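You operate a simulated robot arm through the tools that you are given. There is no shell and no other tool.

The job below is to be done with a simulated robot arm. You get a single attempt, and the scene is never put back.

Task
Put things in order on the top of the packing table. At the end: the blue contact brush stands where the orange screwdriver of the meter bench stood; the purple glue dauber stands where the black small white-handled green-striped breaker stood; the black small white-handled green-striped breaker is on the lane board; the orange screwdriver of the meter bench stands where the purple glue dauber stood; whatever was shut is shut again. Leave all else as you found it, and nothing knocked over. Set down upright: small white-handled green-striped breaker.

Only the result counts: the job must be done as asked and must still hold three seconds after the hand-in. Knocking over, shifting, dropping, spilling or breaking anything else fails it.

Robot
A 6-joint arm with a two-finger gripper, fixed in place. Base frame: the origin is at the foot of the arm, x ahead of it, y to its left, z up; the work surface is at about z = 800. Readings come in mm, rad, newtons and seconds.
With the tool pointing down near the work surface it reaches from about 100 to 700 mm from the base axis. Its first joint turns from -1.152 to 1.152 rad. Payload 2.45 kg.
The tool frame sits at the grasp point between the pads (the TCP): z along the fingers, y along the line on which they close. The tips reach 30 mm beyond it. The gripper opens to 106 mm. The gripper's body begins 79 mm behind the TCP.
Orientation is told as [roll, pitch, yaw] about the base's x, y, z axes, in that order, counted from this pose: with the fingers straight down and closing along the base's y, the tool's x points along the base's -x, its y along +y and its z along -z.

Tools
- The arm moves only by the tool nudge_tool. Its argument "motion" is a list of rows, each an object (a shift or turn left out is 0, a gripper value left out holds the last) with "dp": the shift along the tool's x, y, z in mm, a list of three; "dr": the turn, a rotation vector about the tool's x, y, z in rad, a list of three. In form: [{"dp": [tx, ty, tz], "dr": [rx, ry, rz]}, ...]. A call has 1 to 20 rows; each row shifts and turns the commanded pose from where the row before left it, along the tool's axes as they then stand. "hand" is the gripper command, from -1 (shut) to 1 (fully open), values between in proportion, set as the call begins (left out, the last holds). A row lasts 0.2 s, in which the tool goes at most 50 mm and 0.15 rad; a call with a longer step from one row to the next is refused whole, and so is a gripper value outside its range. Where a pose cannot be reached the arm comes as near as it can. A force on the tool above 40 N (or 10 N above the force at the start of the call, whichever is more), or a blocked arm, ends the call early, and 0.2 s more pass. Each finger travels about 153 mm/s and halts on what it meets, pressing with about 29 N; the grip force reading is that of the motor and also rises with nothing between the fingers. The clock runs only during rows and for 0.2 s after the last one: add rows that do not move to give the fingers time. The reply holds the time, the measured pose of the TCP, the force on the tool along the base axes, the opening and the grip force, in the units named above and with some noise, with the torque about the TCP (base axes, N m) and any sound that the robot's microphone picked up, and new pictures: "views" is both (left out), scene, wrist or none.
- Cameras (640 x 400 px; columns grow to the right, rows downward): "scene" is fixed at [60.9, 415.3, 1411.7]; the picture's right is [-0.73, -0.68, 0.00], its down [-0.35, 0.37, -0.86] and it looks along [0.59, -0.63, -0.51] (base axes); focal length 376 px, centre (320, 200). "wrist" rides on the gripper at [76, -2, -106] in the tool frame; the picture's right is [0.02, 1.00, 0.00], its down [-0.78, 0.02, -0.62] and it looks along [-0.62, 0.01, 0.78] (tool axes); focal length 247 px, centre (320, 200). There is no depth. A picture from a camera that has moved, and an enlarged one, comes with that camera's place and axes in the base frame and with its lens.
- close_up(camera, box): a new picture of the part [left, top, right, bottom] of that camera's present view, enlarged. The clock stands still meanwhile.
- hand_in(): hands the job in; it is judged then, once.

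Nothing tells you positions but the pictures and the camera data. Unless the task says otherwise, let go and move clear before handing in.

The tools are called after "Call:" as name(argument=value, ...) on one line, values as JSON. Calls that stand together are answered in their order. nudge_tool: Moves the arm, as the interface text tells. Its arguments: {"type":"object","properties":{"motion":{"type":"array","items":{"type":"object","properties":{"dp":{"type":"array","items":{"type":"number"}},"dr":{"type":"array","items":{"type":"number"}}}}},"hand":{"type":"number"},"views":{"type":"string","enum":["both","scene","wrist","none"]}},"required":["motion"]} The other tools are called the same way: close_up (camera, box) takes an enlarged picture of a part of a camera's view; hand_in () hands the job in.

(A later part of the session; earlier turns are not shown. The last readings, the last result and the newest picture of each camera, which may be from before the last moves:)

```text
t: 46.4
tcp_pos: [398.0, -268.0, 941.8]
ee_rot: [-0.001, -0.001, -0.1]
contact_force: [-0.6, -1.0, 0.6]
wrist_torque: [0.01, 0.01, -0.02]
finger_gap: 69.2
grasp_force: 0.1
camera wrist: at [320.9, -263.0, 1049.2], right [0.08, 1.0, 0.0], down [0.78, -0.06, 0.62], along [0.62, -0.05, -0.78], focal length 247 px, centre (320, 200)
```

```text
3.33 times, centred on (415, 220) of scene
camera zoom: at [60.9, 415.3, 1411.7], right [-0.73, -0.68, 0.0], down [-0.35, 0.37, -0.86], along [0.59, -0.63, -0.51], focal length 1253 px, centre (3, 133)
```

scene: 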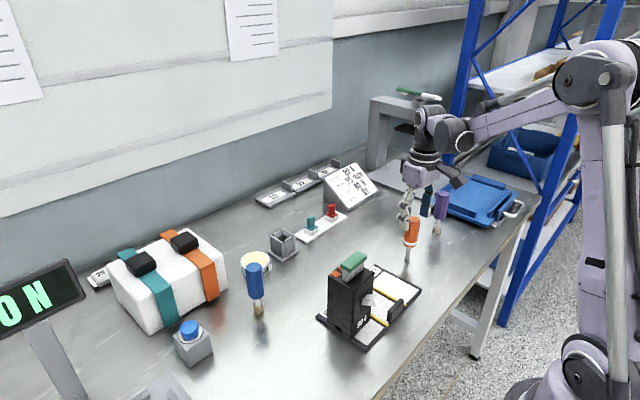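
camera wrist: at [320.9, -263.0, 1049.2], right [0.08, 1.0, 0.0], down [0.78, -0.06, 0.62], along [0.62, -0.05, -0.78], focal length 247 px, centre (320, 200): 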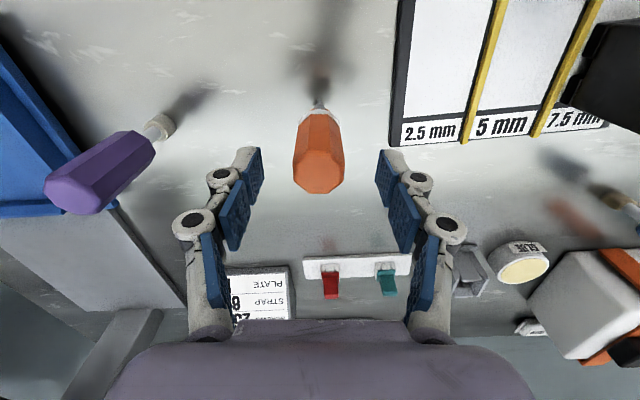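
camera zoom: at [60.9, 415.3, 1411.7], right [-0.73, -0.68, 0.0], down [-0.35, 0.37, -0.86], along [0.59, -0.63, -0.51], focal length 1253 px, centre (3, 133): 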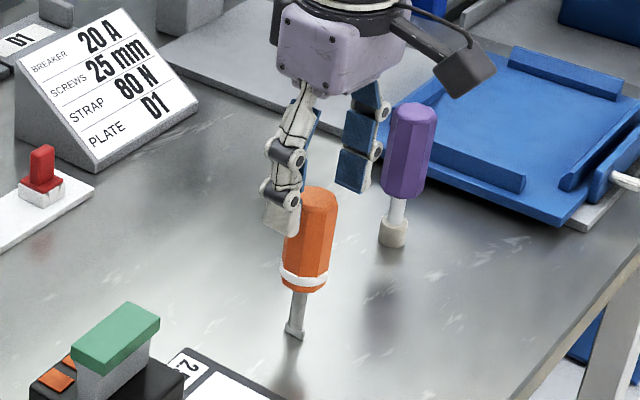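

Flats are aligned now. A small correction, then I descend to grip height and close most of the way.

Call:
nudge_tool(motion=[{"dp": [-1.5, -0.7, 0]}, {"dp": [0, 0, 25]}, {"dp": [0, 0, 22]}, {}, {}], views="none")

Call:
nudge_tool(motion=[{}, {}], hand=-0.32)

Call:
close_up(camera="wrist", box=[220, 60, 420, 260])

Call:
close_up(camera="scene", box=[370, 160, 460, 280])

```text
t: 47.6
tcp_pos: [398.9, -269.2, 896.5]
ee_rot: [0.0, 0.0, -0.099]
contact_force: [0.8, 0.2, 0.2]
wrist_torque: [0.01, 0.03, 0.0]
finger_gap: 68.9
grasp_force: 0.0
```

```text
t: 48.2
tcp_pos: [397.7, -269.7, 897.7]
ee_rot: [0.0, 0.0, -0.1]
contact_force: [-0.4, 0.5, -0.9]
wrist_torque: [0.0, 0.0, 0.03]
finger_gap: 36.1
grasp_force: 0.1
camera wrist: at [322.1, -264.0, 1004.0], right [0.08, 1.0, 0.0], down [0.78, -0.06, 0.62], along [0.62, -0.05, -0.78], focal length 247 px, centre (320, 200)
```

scene: 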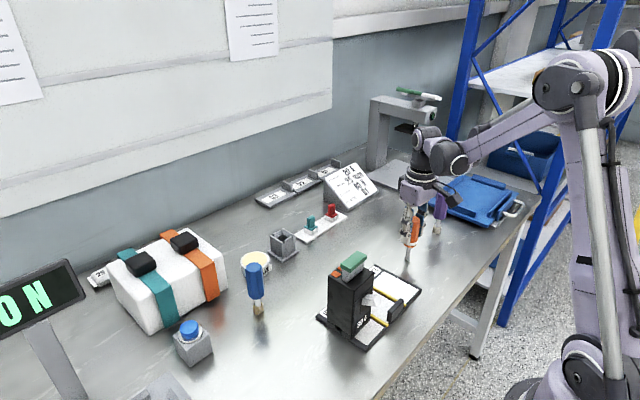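
wrist: 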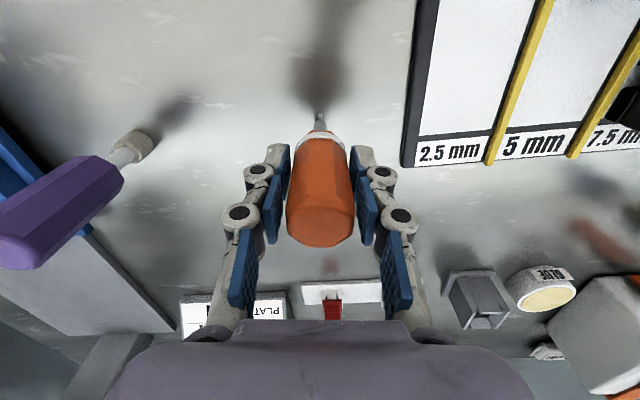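

```text
2.00 times, centred on (320, 160) of wrist
camera zoom: at [322.1, -264.0, 1004.0], right [0.08, 1.0, 0.0], down [0.78, -0.06, 0.62], along [0.62, -0.05, -0.78], focal length 494 px, centre (320, 280)
```

zoom: 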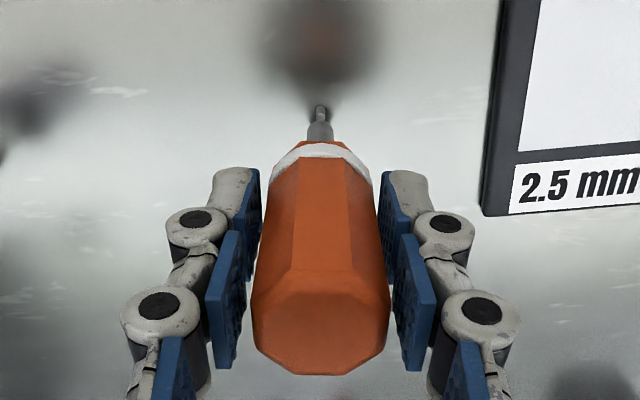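

```text
3.33 times, centred on (415, 220) of scene
camera zoom: at [60.9, 415.3, 1411.7], right [-0.73, -0.68, 0.0], down [-0.35, 0.37, -0.86], along [0.59, -0.63, -0.51], focal length 1253 px, centre (3, 133)
```

zoom: 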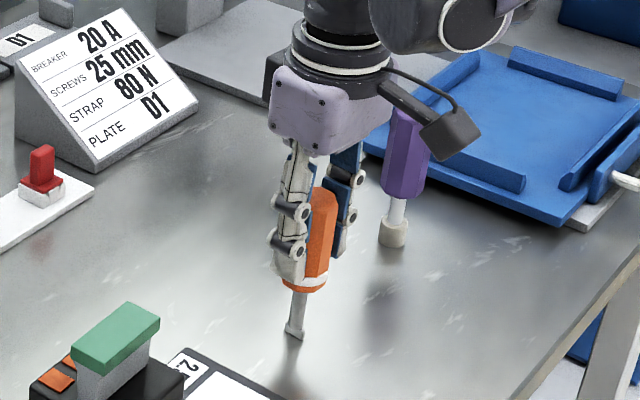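

Centred. I close and lift the screwdriver.

Call:
nudge_tool(motion=[{}, {}, {}], hand=-1, views="none")

Call:
nudge_tool(motion=[{"dp": [0, 0, -5]}, {"dp": [0, 0, -20]}, {"dp": [0, 0, -35]}, {"dp": [0, 0, -35]}, {"dp": [0, 0, -5]}, {}])

Call:
close_up(camera="scene", box=[370, 130, 460, 280])

Call:
close_up(camera="wrist", box=[220, 60, 420, 260])

```text
t: 49.0
tcp_pos: [398.6, -270.7, 897.0]
ee_rot: [0.001, -0.003, -0.099]
contact_force: [0.0, 1.0, 2.4]
wrist_torque: [0.01, -0.02, 0.01]
finger_gap: 30.6
grasp_force: 28.7
```

```text
t: 50.4
tcp_pos: [396.9, -270.5, 995.7]
ee_rot: [0.0, -0.002, -0.099]
contact_force: [-0.1, -0.1, -1.3]
wrist_torque: [-0.02, -0.01, -0.02]
finger_gap: 30.8
grasp_force: 29.0
camera wrist: at [321.1, -264.6, 1102.1], right [0.08, 1.0, 0.0], down [0.78, -0.06, 0.62], along [0.62, -0.05, -0.78], focal length 247 px, centre (320, 200)
```

scene: 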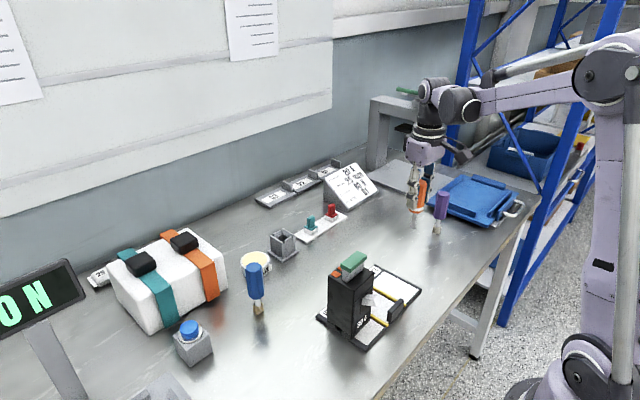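
wrist: 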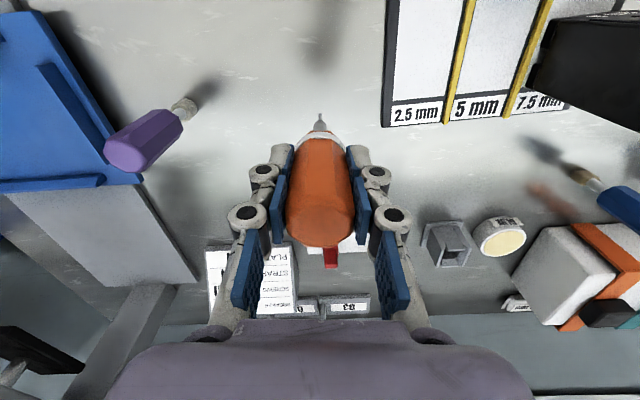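

```text
2.67 times, centred on (415, 205) of scene
camera zoom: at [60.9, 415.3, 1411.7], right [-0.73, -0.68, 0.0], down [-0.35, 0.37, -0.86], along [0.59, -0.63, -0.51], focal length 1002 px, centre (67, 187)
```

zoom: 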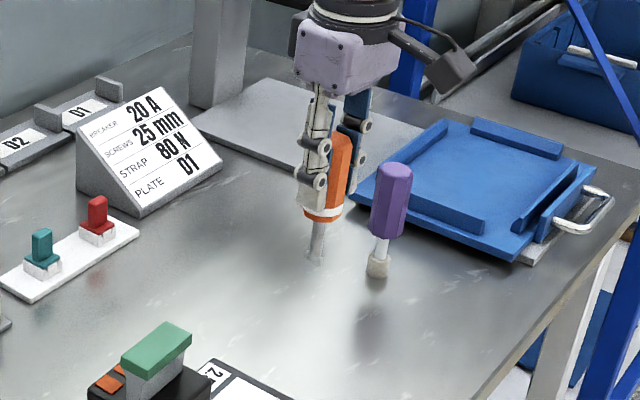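

```text
2.00 times, centred on (320, 160) of wrist
camera zoom: at [321.1, -264.6, 1102.1], right [0.08, 1.0, 0.0], down [0.78, -0.06, 0.62], along [0.62, -0.05, -0.78], focal length 494 px, centre (320, 280)
```

zoom: 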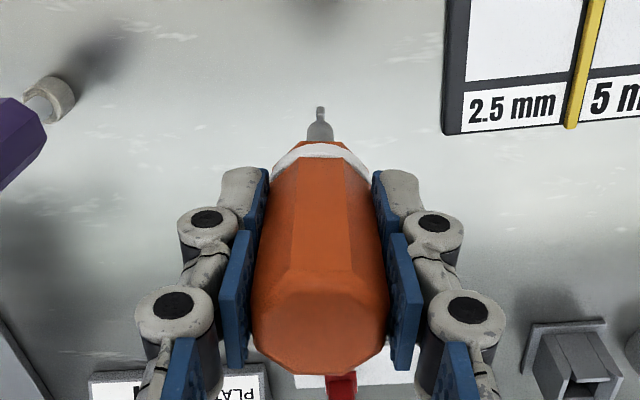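

Held well. I turn to yaw 0 and carry the screwdriver toward the holder, stopping short to view the socket.

Call:
nudge_tool(motion=[{"dr": [0, 0, -0.1], "dp": [0, 0, -8]}, {"dp": [-35, 32, 0]}, {"dp": [-35, 32, 0]}, {"dp": [-35, 32, 0]}, {"dp": [-35, 32, 0]}, {"dp": [-35, 32, 0]}, {"dp": [-35, 29, 0]}, {}, {}])

Call:
close_up(camera="wrist", box=[240, 60, 400, 200])

Call:
close_up(camera="scene", box=[240, 150, 340, 270])

```text
t: 52.4
tcp_pos: [606.6, -81.1, 1003.8]
ee_rot: [0.001, 0.0, 0.003]
contact_force: [0.4, 0.4, -1.9]
wrist_torque: [0.02, -0.01, -0.04]
finger_gap: 30.5
grasp_force: 29.3
camera wrist: at [530.6, -83.0, 1109.5], right [-0.02, 1.0, 0.0], down [0.78, 0.02, 0.62], along [0.62, 0.01, -0.78], focal length 247 px, centre (320, 200)
```

scene: 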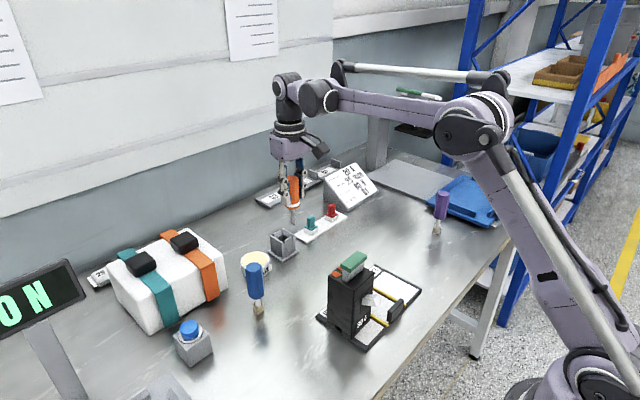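
wrist: 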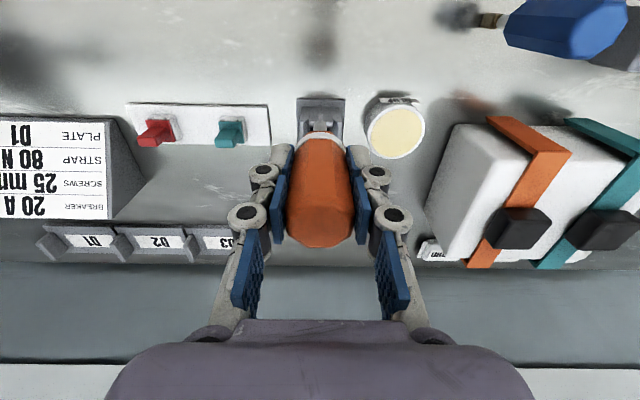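

```text
2.86 times, centred on (320, 130) of wrist
camera zoom: at [530.6, -83.0, 1109.5], right [-0.02, 1.0, 0.0], down [0.78, 0.02, 0.62], along [0.62, 0.01, -0.78], focal length 706 px, centre (320, 400)
```

zoom: 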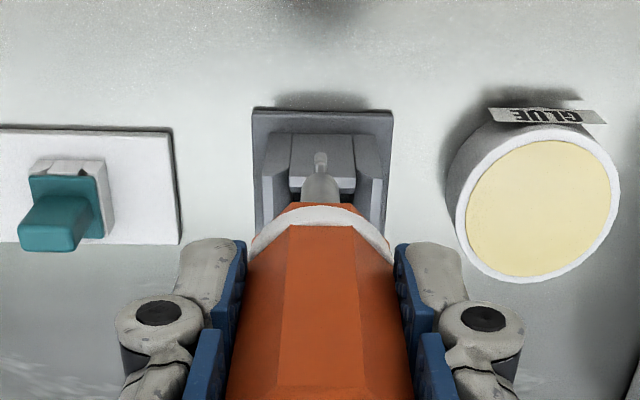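

```text
3.33 times, centred on (290, 210) of scene
camera zoom: at [60.9, 415.3, 1411.7], right [-0.73, -0.68, 0.0], down [-0.35, 0.37, -0.86], along [0.59, -0.63, -0.51], focal length 1253 px, centre (420, 167)
```

zoom: 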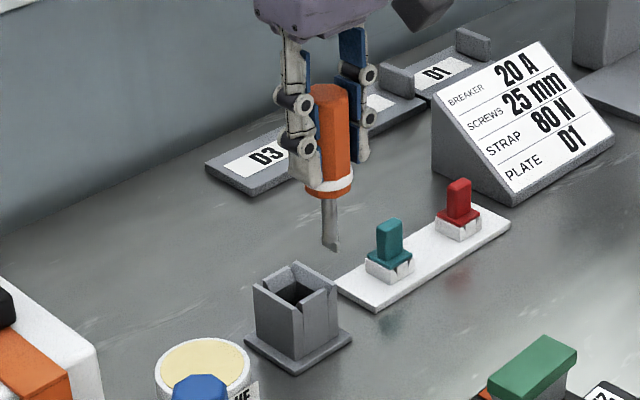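

The holder centre is at about (648, -80). I move over it and check the alignment from both cameras before lowering.

Call:
nudge_tool(motion=[{"dp": [-21, 0.5, 5]}, {"dp": [-20.7, 0.5, 5]}, {}, {}])

Call:
close_up(camera="wrist", box=[260, 60, 380, 170])

Call:
close_up(camera="scene", box=[250, 180, 320, 270])

```text
t: 53.4
tcp_pos: [648.1, -80.3, 993.0]
ee_rot: [0.001, 0.0, 0.002]
contact_force: [-0.5, 0.0, -0.9]
wrist_torque: [-0.02, 0.02, -0.02]
finger_gap: 30.5
grasp_force: 28.3
camera wrist: at [572.4, -82.4, 1100.4], right [-0.02, 1.0, 0.0], down [0.78, 0.02, 0.62], along [0.62, 0.01, -0.78], focal length 247 px, centre (320, 200)
```

scene: 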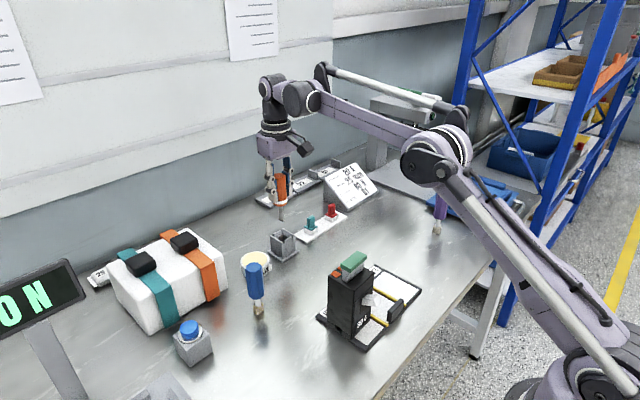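
wrist: 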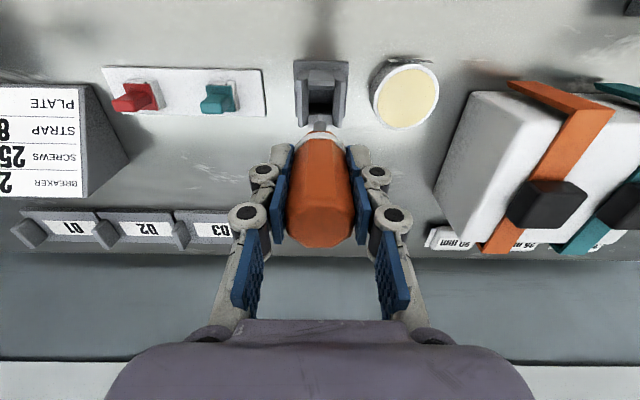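

```text
3.64 times, centred on (320, 115) of wrist
camera zoom: at [572.4, -82.4, 1100.4], right [-0.02, 1.0, 0.0], down [0.78, 0.02, 0.62], along [0.62, 0.01, -0.78], focal length 898 px, centre (320, 509)
```

zoom: 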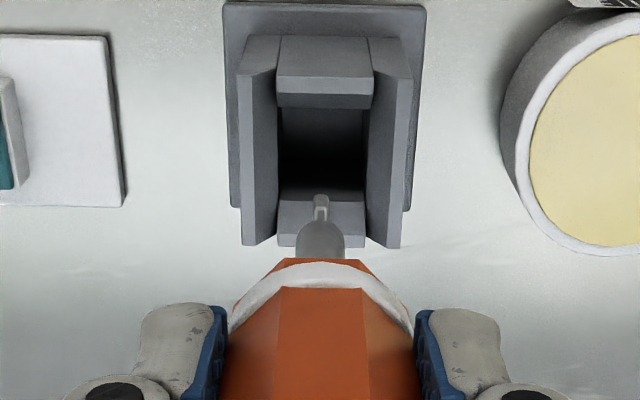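

```text
4.44 times, centred on (285, 225) of scene
camera zoom: at [60.9, 415.3, 1411.7], right [-0.73, -0.68, 0.0], down [-0.35, 0.37, -0.86], along [0.59, -0.63, -0.51], focal length 1670 px, centre (476, 89)
```

zoom: 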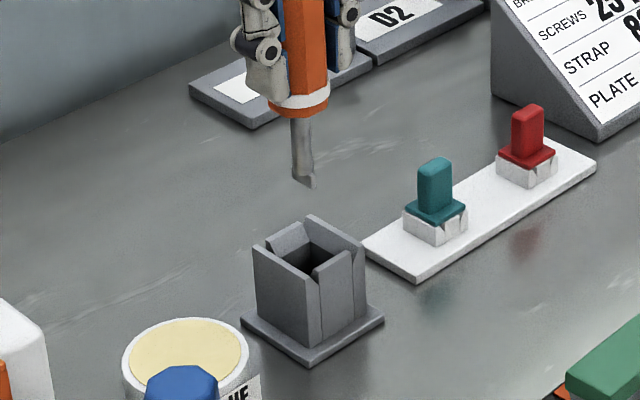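

The opening is about 22 by 25 mm, centred 1 mm to the +y side. I shift and lower until the tip is just above the socket.

Call:
nudge_tool(motion=[{"dp": [0, 1, 15]}, {"dp": [0, 0, 20]}, {}, {}])

Call:
close_up(camera="wrist", box=[260, 60, 380, 170])

Call:
close_up(camera="scene", box=[250, 180, 320, 270])

```text
t: 54.4
tcp_pos: [647.7, -80.4, 960.1]
ee_rot: [0.001, 0.001, 0.001]
contact_force: [-0.9, -0.1, -0.8]
wrist_torque: [-0.03, 0.0, -0.02]
finger_gap: 30.7
grasp_force: 29.3
camera wrist: at [572.0, -81.3, 1067.0], right [-0.02, 1.0, 0.0], down [0.78, 0.02, 0.62], along [0.62, 0.01, -0.78], focal length 247 px, centre (320, 200)
```

scene: 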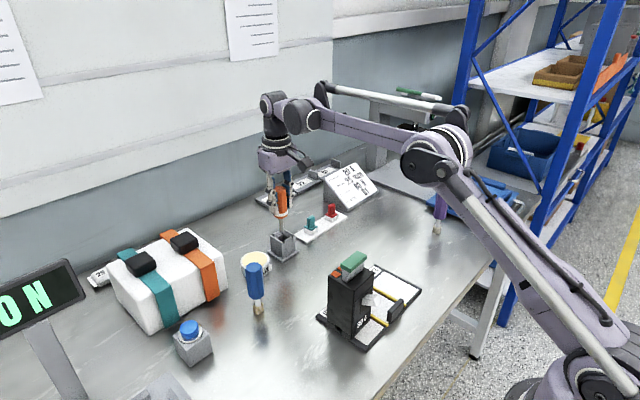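
wrist: 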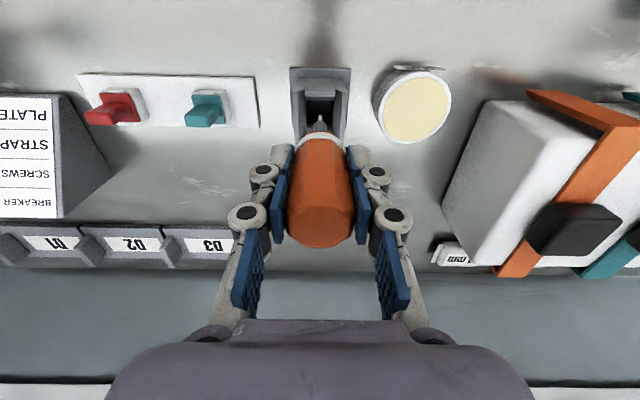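

```text
3.64 times, centred on (320, 115) of wrist
camera zoom: at [572.0, -81.3, 1067.0], right [-0.02, 1.0, 0.0], down [0.78, 0.02, 0.62], along [0.62, 0.01, -0.78], focal length 898 px, centre (320, 509)
```

zoom: 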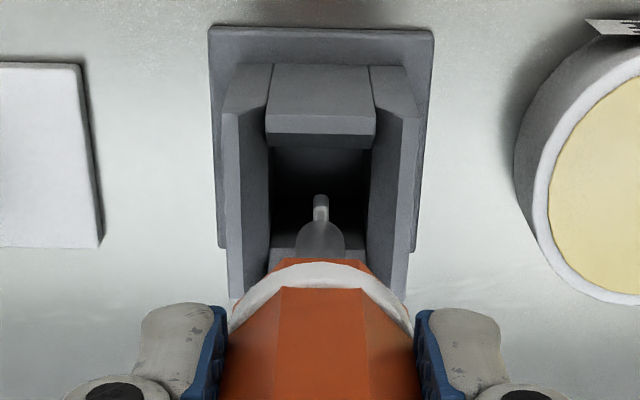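

```text
4.44 times, centred on (285, 225) of scene
camera zoom: at [60.9, 415.3, 1411.7], right [-0.73, -0.68, 0.0], down [-0.35, 0.37, -0.86], along [0.59, -0.63, -0.51], focal length 1670 px, centre (476, 89)
```

zoom: 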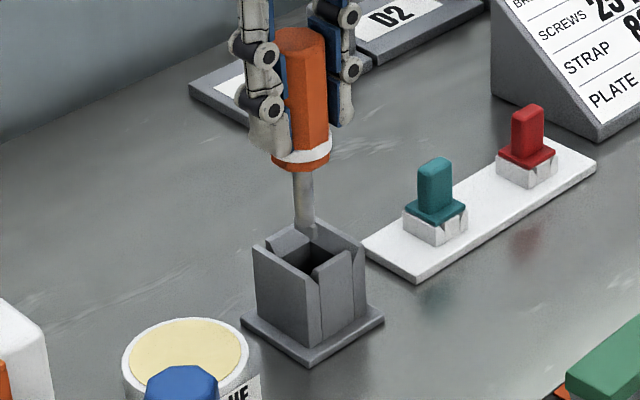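

The tip is aligned with the opening. I lower it into the socket.

Call:
nudge_tool(motion=[{"dp": [0, 0, 12]}, {"dp": [0, 0, 12]}, {"dp": [0, 0, 12]}, {"dp": [0, 0, 10]}, {}])

Call:
close_up(camera="scene", box=[250, 180, 320, 270])

Call:
close_up(camera="wrist", box=[260, 60, 380, 170])

```text
t: 55.6
tcp_pos: [649.7, -79.3, 911.5]
ee_rot: [-0.001, 0.001, 0.002]
contact_force: [-0.4, 0.0, -0.2]
wrist_torque: [0.02, 0.01, 0.01]
finger_gap: 30.4
grasp_force: 29.1
camera wrist: at [572.9, -80.9, 1019.3], right [-0.02, 1.0, 0.0], down [0.78, 0.02, 0.62], along [0.62, 0.01, -0.78], focal length 247 px, centre (320, 200)
```

scene: 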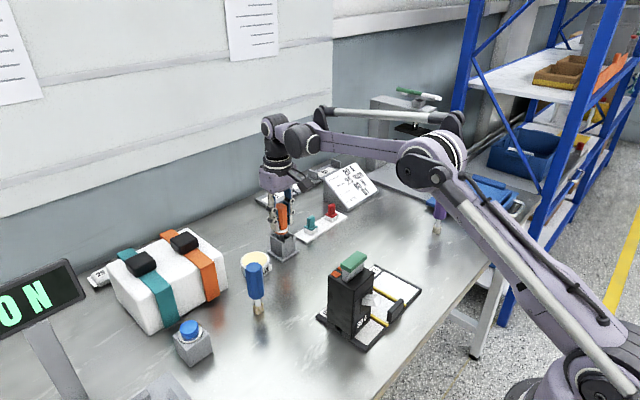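
wrist: 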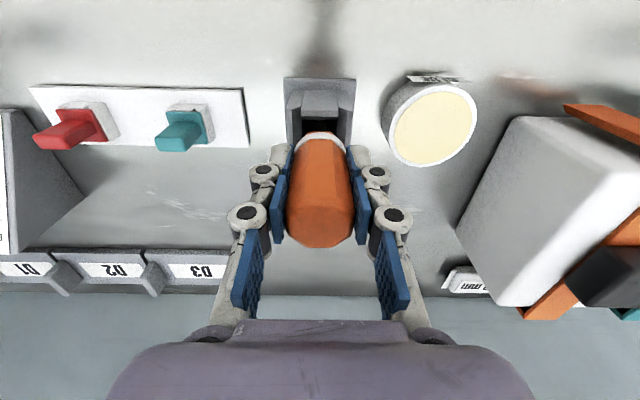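

```text
4.44 times, centred on (285, 225) of scene
camera zoom: at [60.9, 415.3, 1411.7], right [-0.73, -0.68, 0.0], down [-0.35, 0.37, -0.86], along [0.59, -0.63, -0.51], focal length 1670 px, centre (476, 89)
```

zoom: 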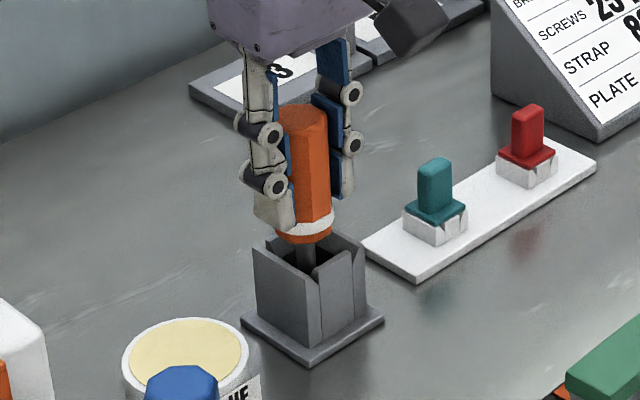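

```text
3.64 times, centred on (320, 115) of wrist
camera zoom: at [572.9, -80.9, 1019.3], right [-0.02, 1.0, 0.0], down [0.78, 0.02, 0.62], along [0.62, 0.01, -0.78], focal length 898 px, centre (320, 509)
```

zoom: 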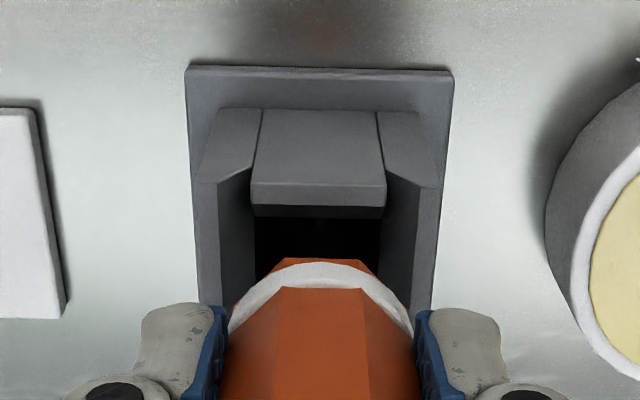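

Inside the socket without contact. I lower in small steps until the tip meets the floor.

Call:
nudge_tool(motion=[{"dp": [0, 0, 2]}, {"dp": [0, 0, 2]}, {"dp": [0, 0, 1]}, {}], views="none")

Call:
nudge_tool(motion=[{"dp": [0, 0, 0.8]}, {}], views="none")

Call:
nudge_tool(motion=[{"dp": [0, 0, 0.8]}, {}], views="none")

```text
t: 56.6
tcp_pos: [649.2, -78.6, 908.6]
ee_rot: [0.0, 0.001, 0.001]
contact_force: [0.0, 0.2, -1.0]
wrist_torque: [-0.03, 0.0, 0.01]
finger_gap: 30.5
grasp_force: 29.5
```

```text
t: 57.2
tcp_pos: [649.0, -79.9, 907.7]
ee_rot: [0.0, 0.0, 0.002]
contact_force: [-0.3, 0.5, -0.9]
wrist_torque: [-0.01, 0.0, -0.01]
finger_gap: 30.9
grasp_force: 29.0
```

```text
t: 57.8
tcp_pos: [649.4, -79.6, 906.1]
ee_rot: [0.0, -0.001, 0.001]
contact_force: [0.0, 0.3, -0.6]
wrist_torque: [-0.02, -0.03, 0.02]
finger_gap: 30.6
grasp_force: 29.3
```

Call:
nudge_tool(motion=[{"dp": [0, 0, 0.8]}, {}], views="none")

Call:
nudge_tool(motion=[{"dp": [0, 0, 0.7]}, {}], views="none")

Call:
nudge_tool(motion=[{"dp": [0, 0, 0.7]}, {}], views="none")

```text
t: 58.4
tcp_pos: [649.5, -80.5, 905.8]
ee_rot: [0.001, -0.001, 0.002]
contact_force: [0.1, 0.4, 0.0]
wrist_torque: [0.03, 0.02, 0.01]
finger_gap: 30.4
grasp_force: 28.8
```

```text
t: 59.0
tcp_pos: [650.2, -78.9, 905.6]
ee_rot: [0.0, 0.001, 0.001]
contact_force: [0.8, 0.2, -1.6]
wrist_torque: [0.01, 0.01, -0.02]
finger_gap: 30.5
grasp_force: 29.2
```

```text
t: 59.6
tcp_pos: [649.1, -79.5, 903.7]
ee_rot: [0.001, 0.001, 0.001]
contact_force: [-0.5, -0.9, -1.0]
wrist_torque: [-0.03, -0.01, 0.0]
finger_gap: 30.7
grasp_force: 29.2
```

Call:
nudge_tool(motion=[{"dp": [0, 0, 0.6]}, {}], views="none")

Call:
nudge_tool(motion=[{"dp": [0, 0, 0.6]}, {}], views="none")

Call:
close_up(camera="scene", box=[250, 180, 320, 270])

```text
t: 60.2
tcp_pos: [649.6, -79.1, 904.2]
ee_rot: [0.001, 0.001, 0.002]
contact_force: [0.5, -0.5, -1.5]
wrist_torque: [0.01, -0.02, 0.02]
finger_gap: 30.6
grasp_force: 28.6
```

```text
t: 60.8
tcp_pos: [648.9, -80.4, 904.0]
ee_rot: [0.0, 0.0, 0.001]
contact_force: [0.2, 0.3, -0.2]
wrist_torque: [-0.01, -0.02, 0.02]
finger_gap: 30.5
grasp_force: 29.3
```

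```text
4.44 times, centred on (285, 225) of scene
camera zoom: at [60.9, 415.3, 1411.7], right [-0.73, -0.68, 0.0], down [-0.35, 0.37, -0.86], along [0.59, -0.63, -0.51], focal length 1670 px, centre (476, 89)
```

zoom: 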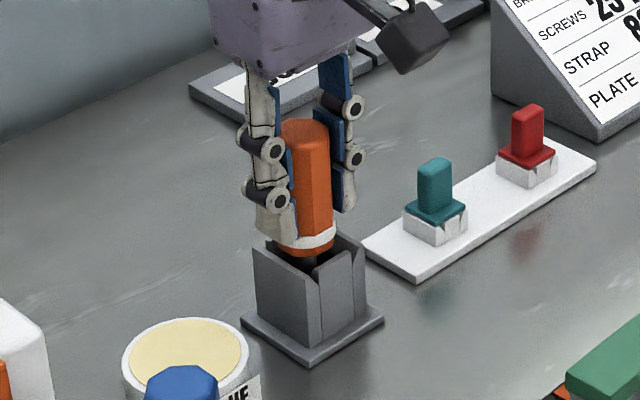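

Still free, so I keep going gently.

Call:
nudge_tool(motion=[{"dp": [0, 0, 0.6]}, {}], views="none")

Call:
nudge_tool(motion=[{"dp": [0, 0, 0.6]}, {}], views="none")

Call:
nudge_tool(motion=[{"dp": [0, 0, 0.6]}, {}], views="none")

```text
t: 61.4
tcp_pos: [648.9, -79.1, 904.9]
ee_rot: [0.0, -0.002, 0.003]
contact_force: [0.9, 0.0, 12.0]
wrist_torque: [-0.08, -0.1, 0.01]
finger_gap: 30.4
grasp_force: 29.0
```

```text
t: 62.0
tcp_pos: [648.6, -78.6, 902.7]
ee_rot: [0.0, 0.0, 0.003]
contact_force: [2.2, 0.6, 24.9]
wrist_torque: [0.01, -0.28, -0.01]
finger_gap: 30.5
grasp_force: 29.2
```

```text
t: 62.6
tcp_pos: [648.7, -79.3, 901.2]
ee_rot: [0.0, -0.002, 0.001]
contact_force: [1.6, 0.6, 24.7]
wrist_torque: [-0.01, -0.09, 0.0]
finger_gap: 30.7
grasp_force: 28.9
```

It is on the socket floor. I relieve the pressure and open.

Call:
nudge_tool(motion=[{"dp": [0, 0, -0.8]}, {}, {}], views="none")

Call:
nudge_tool(motion=[{}, {}, {}], hand=-0.1)

Call:
close_up(camera="scene", box=[250, 180, 320, 270])

Call:
close_up(camera="wrist", box=[220, 60, 420, 260])

```text
t: 63.4
tcp_pos: [647.8, -78.7, 900.5]
ee_rot: [0.0, -0.001, 0.003]
contact_force: [-1.6, -1.5, 9.5]
wrist_torque: [-0.08, 0.18, 0.03]
finger_gap: 30.6
grasp_force: 28.9
```

```text
t: 64.2
tcp_pos: [648.5, -79.4, 901.9]
ee_rot: [-0.001, -0.001, 0.001]
contact_force: [0.6, 0.3, -0.3]
wrist_torque: [-0.02, 0.0, -0.02]
finger_gap: 47.6
grasp_force: 0.0
camera wrist: at [572.6, -81.2, 1008.4], right [-0.02, 1.0, 0.0], down [0.78, 0.02, 0.62], along [0.62, 0.01, -0.78], focal length 247 px, centre (320, 200)
```

scene: 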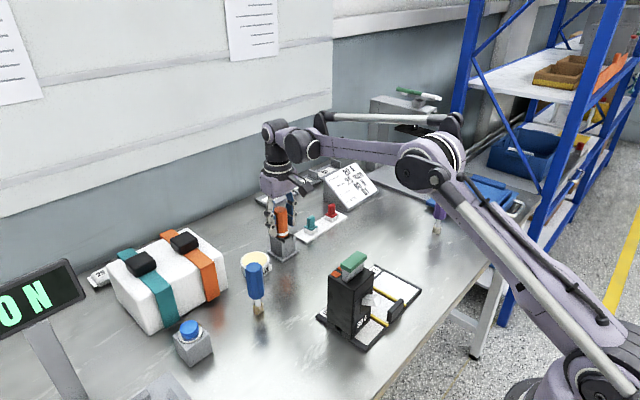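
wrist: 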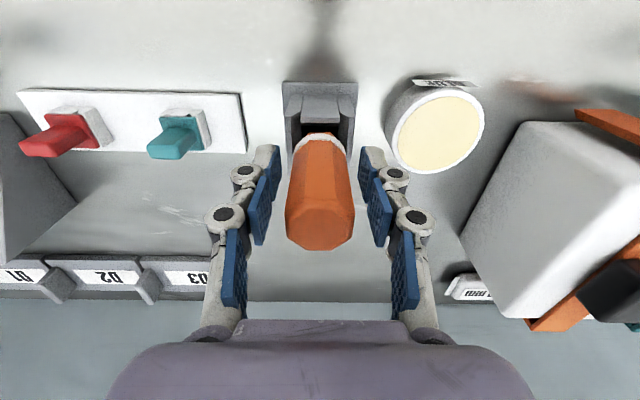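

```text
4.44 times, centred on (285, 225) of scene
camera zoom: at [60.9, 415.3, 1411.7], right [-0.73, -0.68, 0.0], down [-0.35, 0.37, -0.86], along [0.59, -0.63, -0.51], focal length 1670 px, centre (476, 89)
```

zoom: 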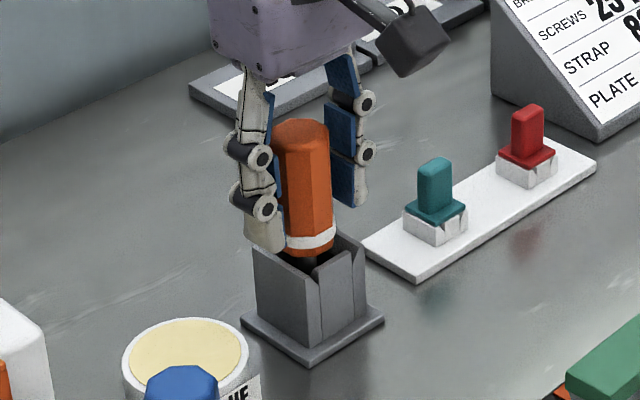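

```text
2.00 times, centred on (320, 160) of wrist
camera zoom: at [572.6, -81.2, 1008.4], right [-0.02, 1.0, 0.0], down [0.78, 0.02, 0.62], along [0.62, 0.01, -0.78], focal length 494 px, centre (320, 280)
```

zoom: 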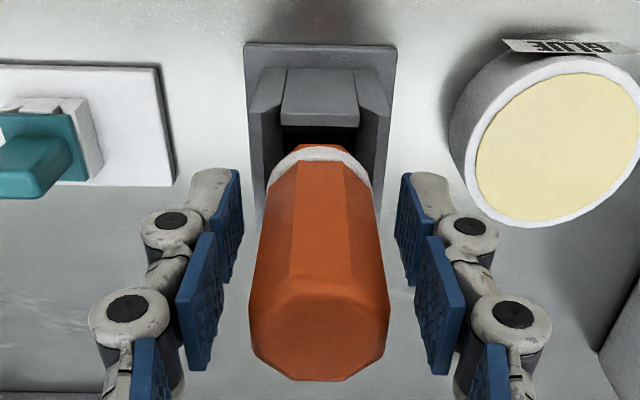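

The screwdriver stands in the holder. I rise and go to the blue brush.

Call:
nudge_tool(motion=[{"dp": [0, 0, -10]}, {"dp": [0, 0, -30]}, {"dp": [0, 0, -35]}, {"dp": [0, 0, -35]}, {"dp": [25, 30, -10]}, {"dp": [25, 30, 0]}, {"dp": [25, 30, 0]}, {"dp": [25, 30, 0]}, {"dp": [25, 30, 0]}, {"dp": [0, 18, 0]}, {}, {}], hand=0.3)

Call:
close_up(camera="wrist", box=[220, 60, 420, 220])

Call:
close_up(camera="scene", box=[180, 180, 330, 340])

```text
t: 66.8
tcp_pos: [524.3, 88.6, 1021.4]
ee_rot: [0.001, 0.002, 0.001]
contact_force: [1.0, 0.3, 0.6]
wrist_torque: [0.01, -0.01, 0.01]
finger_gap: 68.6
grasp_force: 0.0
camera wrist: at [448.1, 86.3, 1128.6], right [-0.02, 1.0, 0.0], down [0.78, 0.02, 0.62], along [0.62, 0.01, -0.78], focal length 247 px, centre (320, 200)
```

scene: 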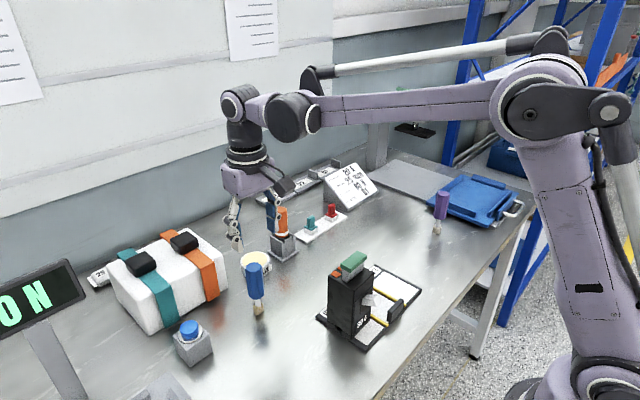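
wrist: 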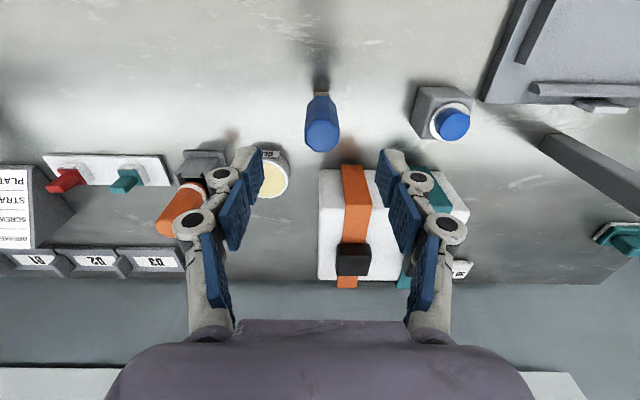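

```text
2.50 times, centred on (320, 140) of wrist
camera zoom: at [448.1, 86.3, 1128.6], right [-0.02, 1.0, 0.0], down [0.78, 0.02, 0.62], along [0.62, 0.01, -0.78], focal length 617 px, centre (320, 350)
```

zoom: 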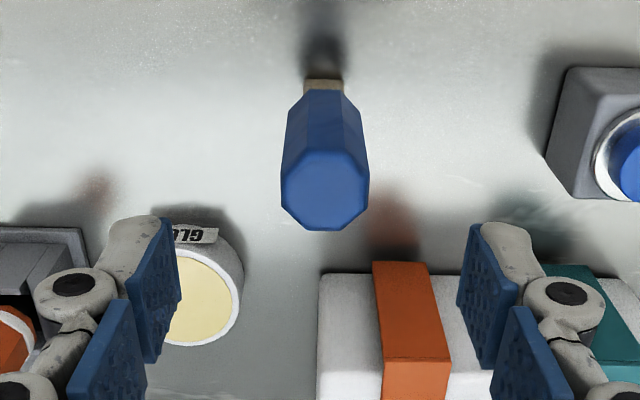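

```text
2.50 times, centred on (255, 260) of scene
camera zoom: at [60.8, 415.3, 1411.7], right [-0.73, -0.68, 0.0], down [-0.35, 0.37, -0.86], along [0.59, -0.63, -0.51], focal length 940 px, centre (482, 50)
```

zoom: 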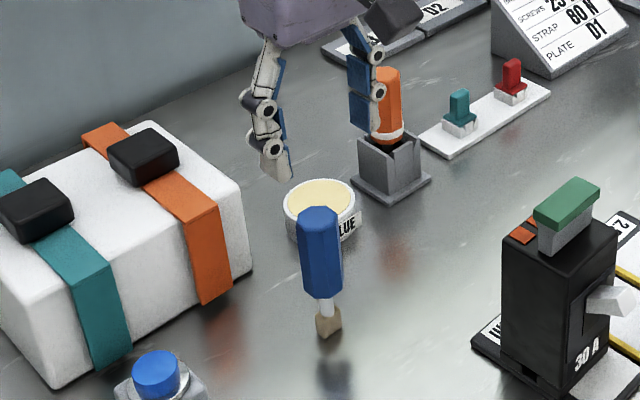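

The brush is at about (539, 90). I line up above it, descend partly and check.

Call:
nudge_tool(motion=[{"dp": [-14.5, 1.4, 0]}, {"dp": [0, 0, 30]}, {"dp": [0, 0, 30]}, {"dp": [0, 0, 20]}, {}, {}])

Call:
close_up(camera="wrist", box=[200, 80, 440, 260])

Call:
close_up(camera="scene", box=[210, 200, 310, 330])

```text
t: 68.2
tcp_pos: [539.3, 86.9, 942.2]
ee_rot: [0.0, 0.001, 0.002]
contact_force: [0.5, 1.1, 0.3]
wrist_torque: [-0.03, 0.01, -0.01]
finger_gap: 68.7
grasp_force: 0.1
camera wrist: at [462.8, 85.5, 1048.9], right [-0.02, 1.0, 0.0], down [0.78, 0.02, 0.62], along [0.62, 0.01, -0.78], focal length 247 px, centre (320, 200)
```

scene: 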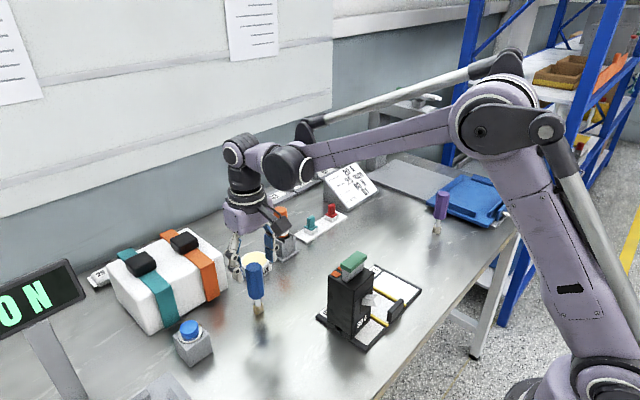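
wrist: 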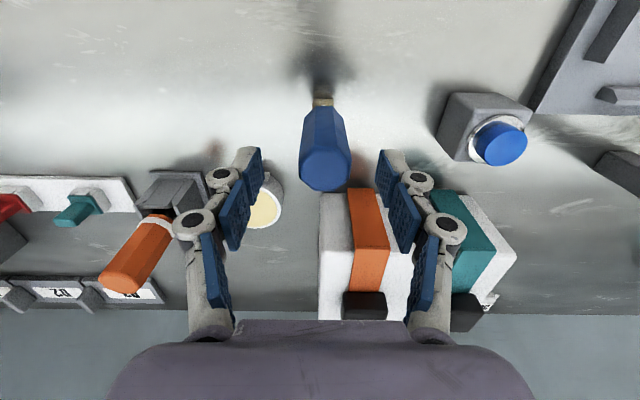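

```text
2.22 times, centred on (320, 170) of wrist
camera zoom: at [462.8, 85.5, 1048.9], right [-0.02, 1.0, 0.0], down [0.78, 0.02, 0.62], along [0.62, 0.01, -0.78], focal length 549 px, centre (320, 267)
```

zoom: 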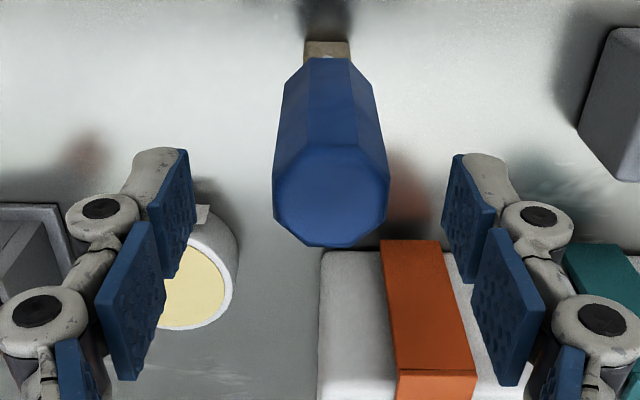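

```text
3.08 times, centred on (260, 265) of scene
camera zoom: at [60.9, 415.3, 1411.7], right [-0.73, -0.68, 0.0], down [-0.35, 0.37, -0.86], along [0.59, -0.63, -0.51], focal length 1156 px, centre (505, 0)
```

zoom: 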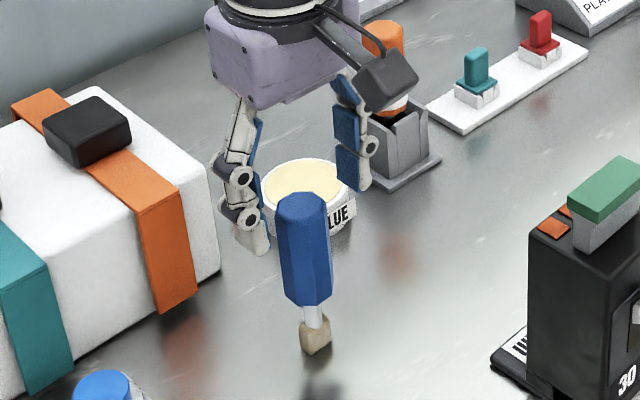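

The brush is 2.7 mm to the +y side with flats turned about -0.06 rad. I correct, descend and close most of the way.

Call:
nudge_tool(motion=[{"dp": [-0.7, 2.7, 0]}, {"dr": [0, 0, 0.06]}, {"dp": [0, 0, 22]}, {"dp": [0, 0, 24]}, {}, {}], views="none")

Call:
nudge_tool(motion=[{}, {}], hand=-0.28)

Call:
close_up(camera="wrist", box=[220, 60, 420, 260])

Call:
close_up(camera="scene", box=[210, 200, 310, 330])

```text
t: 69.6
tcp_pos: [538.1, 91.9, 894.6]
ee_rot: [0.001, -0.001, -0.059]
contact_force: [-0.9, -0.3, -0.3]
wrist_torque: [0.0, -0.02, 0.0]
finger_gap: 68.7
grasp_force: 0.0
```

```text
t: 70.2
tcp_pos: [537.9, 92.3, 894.8]
ee_rot: [0.0, -0.001, -0.059]
contact_force: [0.6, 0.0, -0.4]
wrist_torque: [-0.04, 0.02, -0.01]
finger_gap: 38.2
grasp_force: 0.1
camera wrist: at [462.5, 95.2, 1001.9], right [0.04, 1.0, 0.0], down [0.78, -0.03, 0.62], along [0.62, -0.02, -0.78], focal length 247 px, centre (320, 200)
```

scene: 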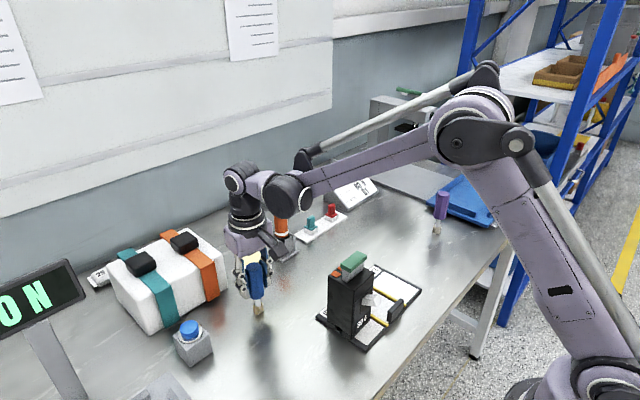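
wrist: 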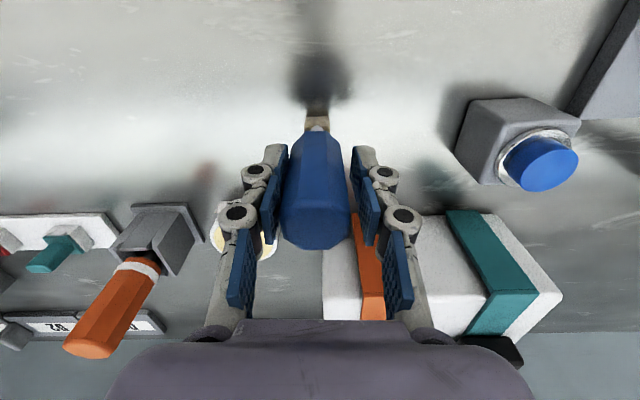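

```text
2.00 times, centred on (320, 160) of wrist
camera zoom: at [462.5, 95.2, 1001.9], right [0.04, 1.0, 0.0], down [0.78, -0.03, 0.62], along [0.62, -0.02, -0.78], focal length 494 px, centre (320, 280)
```

zoom: 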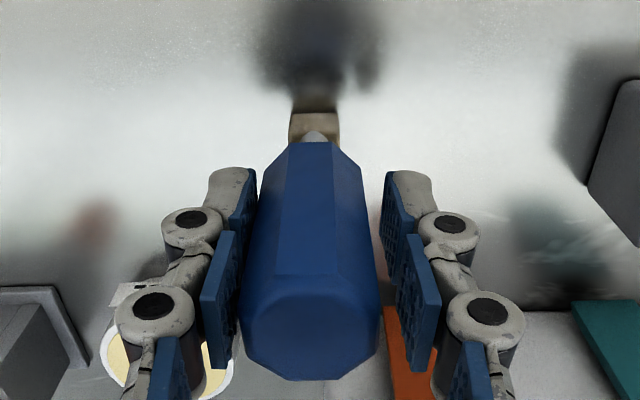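

```text
3.08 times, centred on (260, 265) of scene
camera zoom: at [60.9, 415.3, 1411.7], right [-0.73, -0.68, 0.0], down [-0.35, 0.37, -0.86], along [0.59, -0.63, -0.51], focal length 1156 px, centre (505, 0)
```

zoom: 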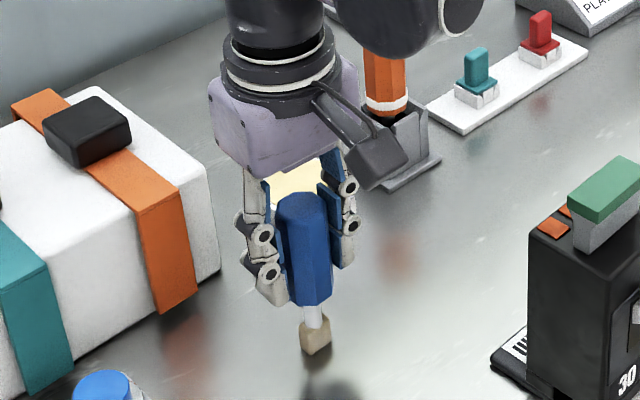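

I overshot and the brush is now about 2.2 mm to the left of centre. I shift back and re-check before closing.

Call:
nudge_tool(motion=[{"dp": [0, -2.2, 0]}, {}, {}, {}], views="wrist")

Call:
close_up(camera="wrist", box=[220, 60, 420, 260])

```text
t: 71.2
tcp_pos: [538.8, 90.8, 895.0]
ee_rot: [0.0, -0.003, -0.06]
contact_force: [0.6, -0.4, 0.5]
wrist_torque: [-0.01, -0.02, -0.02]
finger_gap: 38.5
grasp_force: 0.1
camera wrist: at [462.2, 93.3, 1001.8], right [0.04, 1.0, 0.0], down [0.78, -0.03, 0.62], along [0.62, -0.02, -0.78], focal length 247 px, centre (320, 200)
```

wrist: 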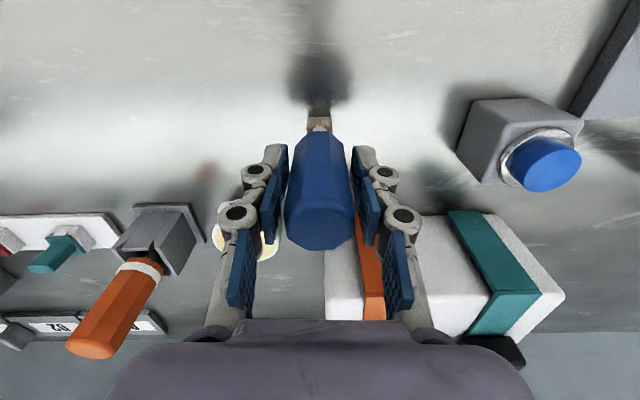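

```text
2.00 times, centred on (320, 160) of wrist
camera zoom: at [462.2, 93.3, 1001.8], right [0.04, 1.0, 0.0], down [0.78, -0.03, 0.62], along [0.62, -0.02, -0.78], focal length 494 px, centre (320, 280)
```

zoom: 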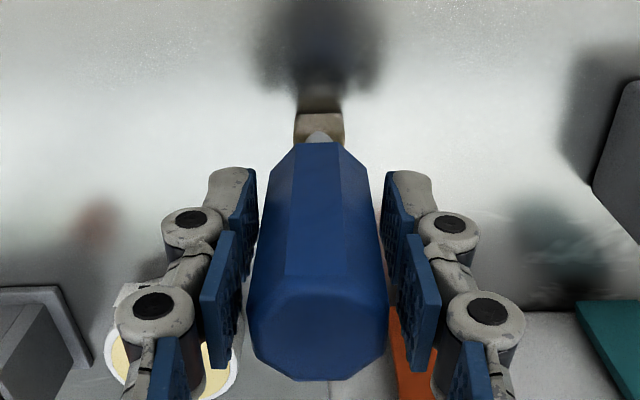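

Nearly centred. One last 0.5 mm and close.

Call:
nudge_tool(motion=[{"dp": [0, -0.5, 0]}, {}], views="none")

Call:
nudge_tool(motion=[{}, {}, {}], hand=-1)

Call:
close_up(camera="scene", box=[210, 200, 310, 330])

Call:
close_up(camera="wrist", box=[220, 60, 420, 260])

```text
t: 71.8
tcp_pos: [538.6, 90.4, 896.5]
ee_rot: [0.0, 0.0, -0.06]
contact_force: [-0.2, 0.5, 0.2]
wrist_torque: [-0.01, -0.01, -0.03]
finger_gap: 38.2
grasp_force: 0.1
```

```text
t: 72.6
tcp_pos: [539.0, 88.3, 895.8]
ee_rot: [-0.001, -0.002, -0.058]
contact_force: [0.6, -0.5, 2.3]
wrist_torque: [-0.03, -0.08, 0.01]
finger_gap: 30.5
grasp_force: 29.3
camera wrist: at [462.3, 92.5, 1002.2], right [0.04, 1.0, 0.0], down [0.78, -0.03, 0.62], along [0.62, -0.02, -0.78], focal length 247 px, centre (320, 200)
```

scene: 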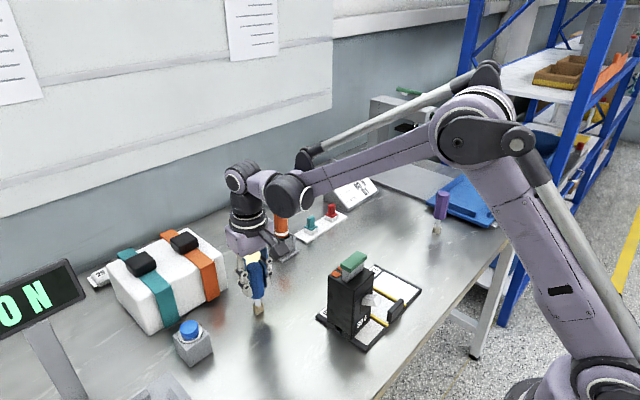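
wrist: 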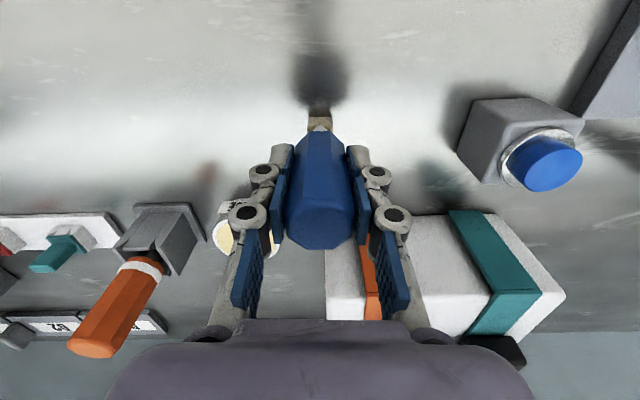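

```text
3.08 times, centred on (260, 265) of scene
camera zoom: at [60.8, 415.3, 1411.7], right [-0.73, -0.68, 0.0], down [-0.35, 0.37, -0.86], along [0.59, -0.63, -0.51], focal length 1156 px, centre (505, 0)
```

zoom: 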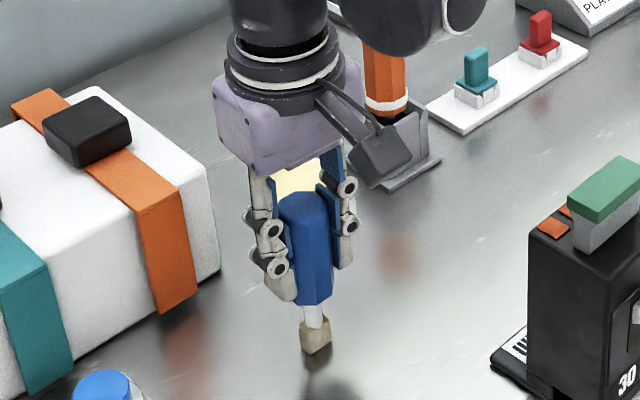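

```text
2.00 times, centred on (320, 160) of wrist
camera zoom: at [462.3, 92.5, 1002.2], right [0.04, 1.0, 0.0], down [0.78, -0.03, 0.62], along [0.62, -0.02, -0.78], focal length 494 px, centre (320, 280)
```

zoom: 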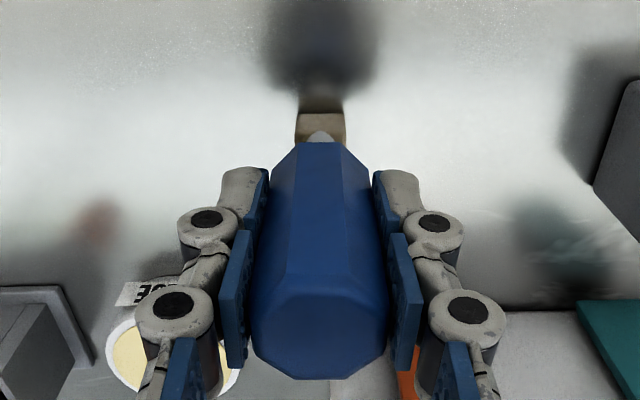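

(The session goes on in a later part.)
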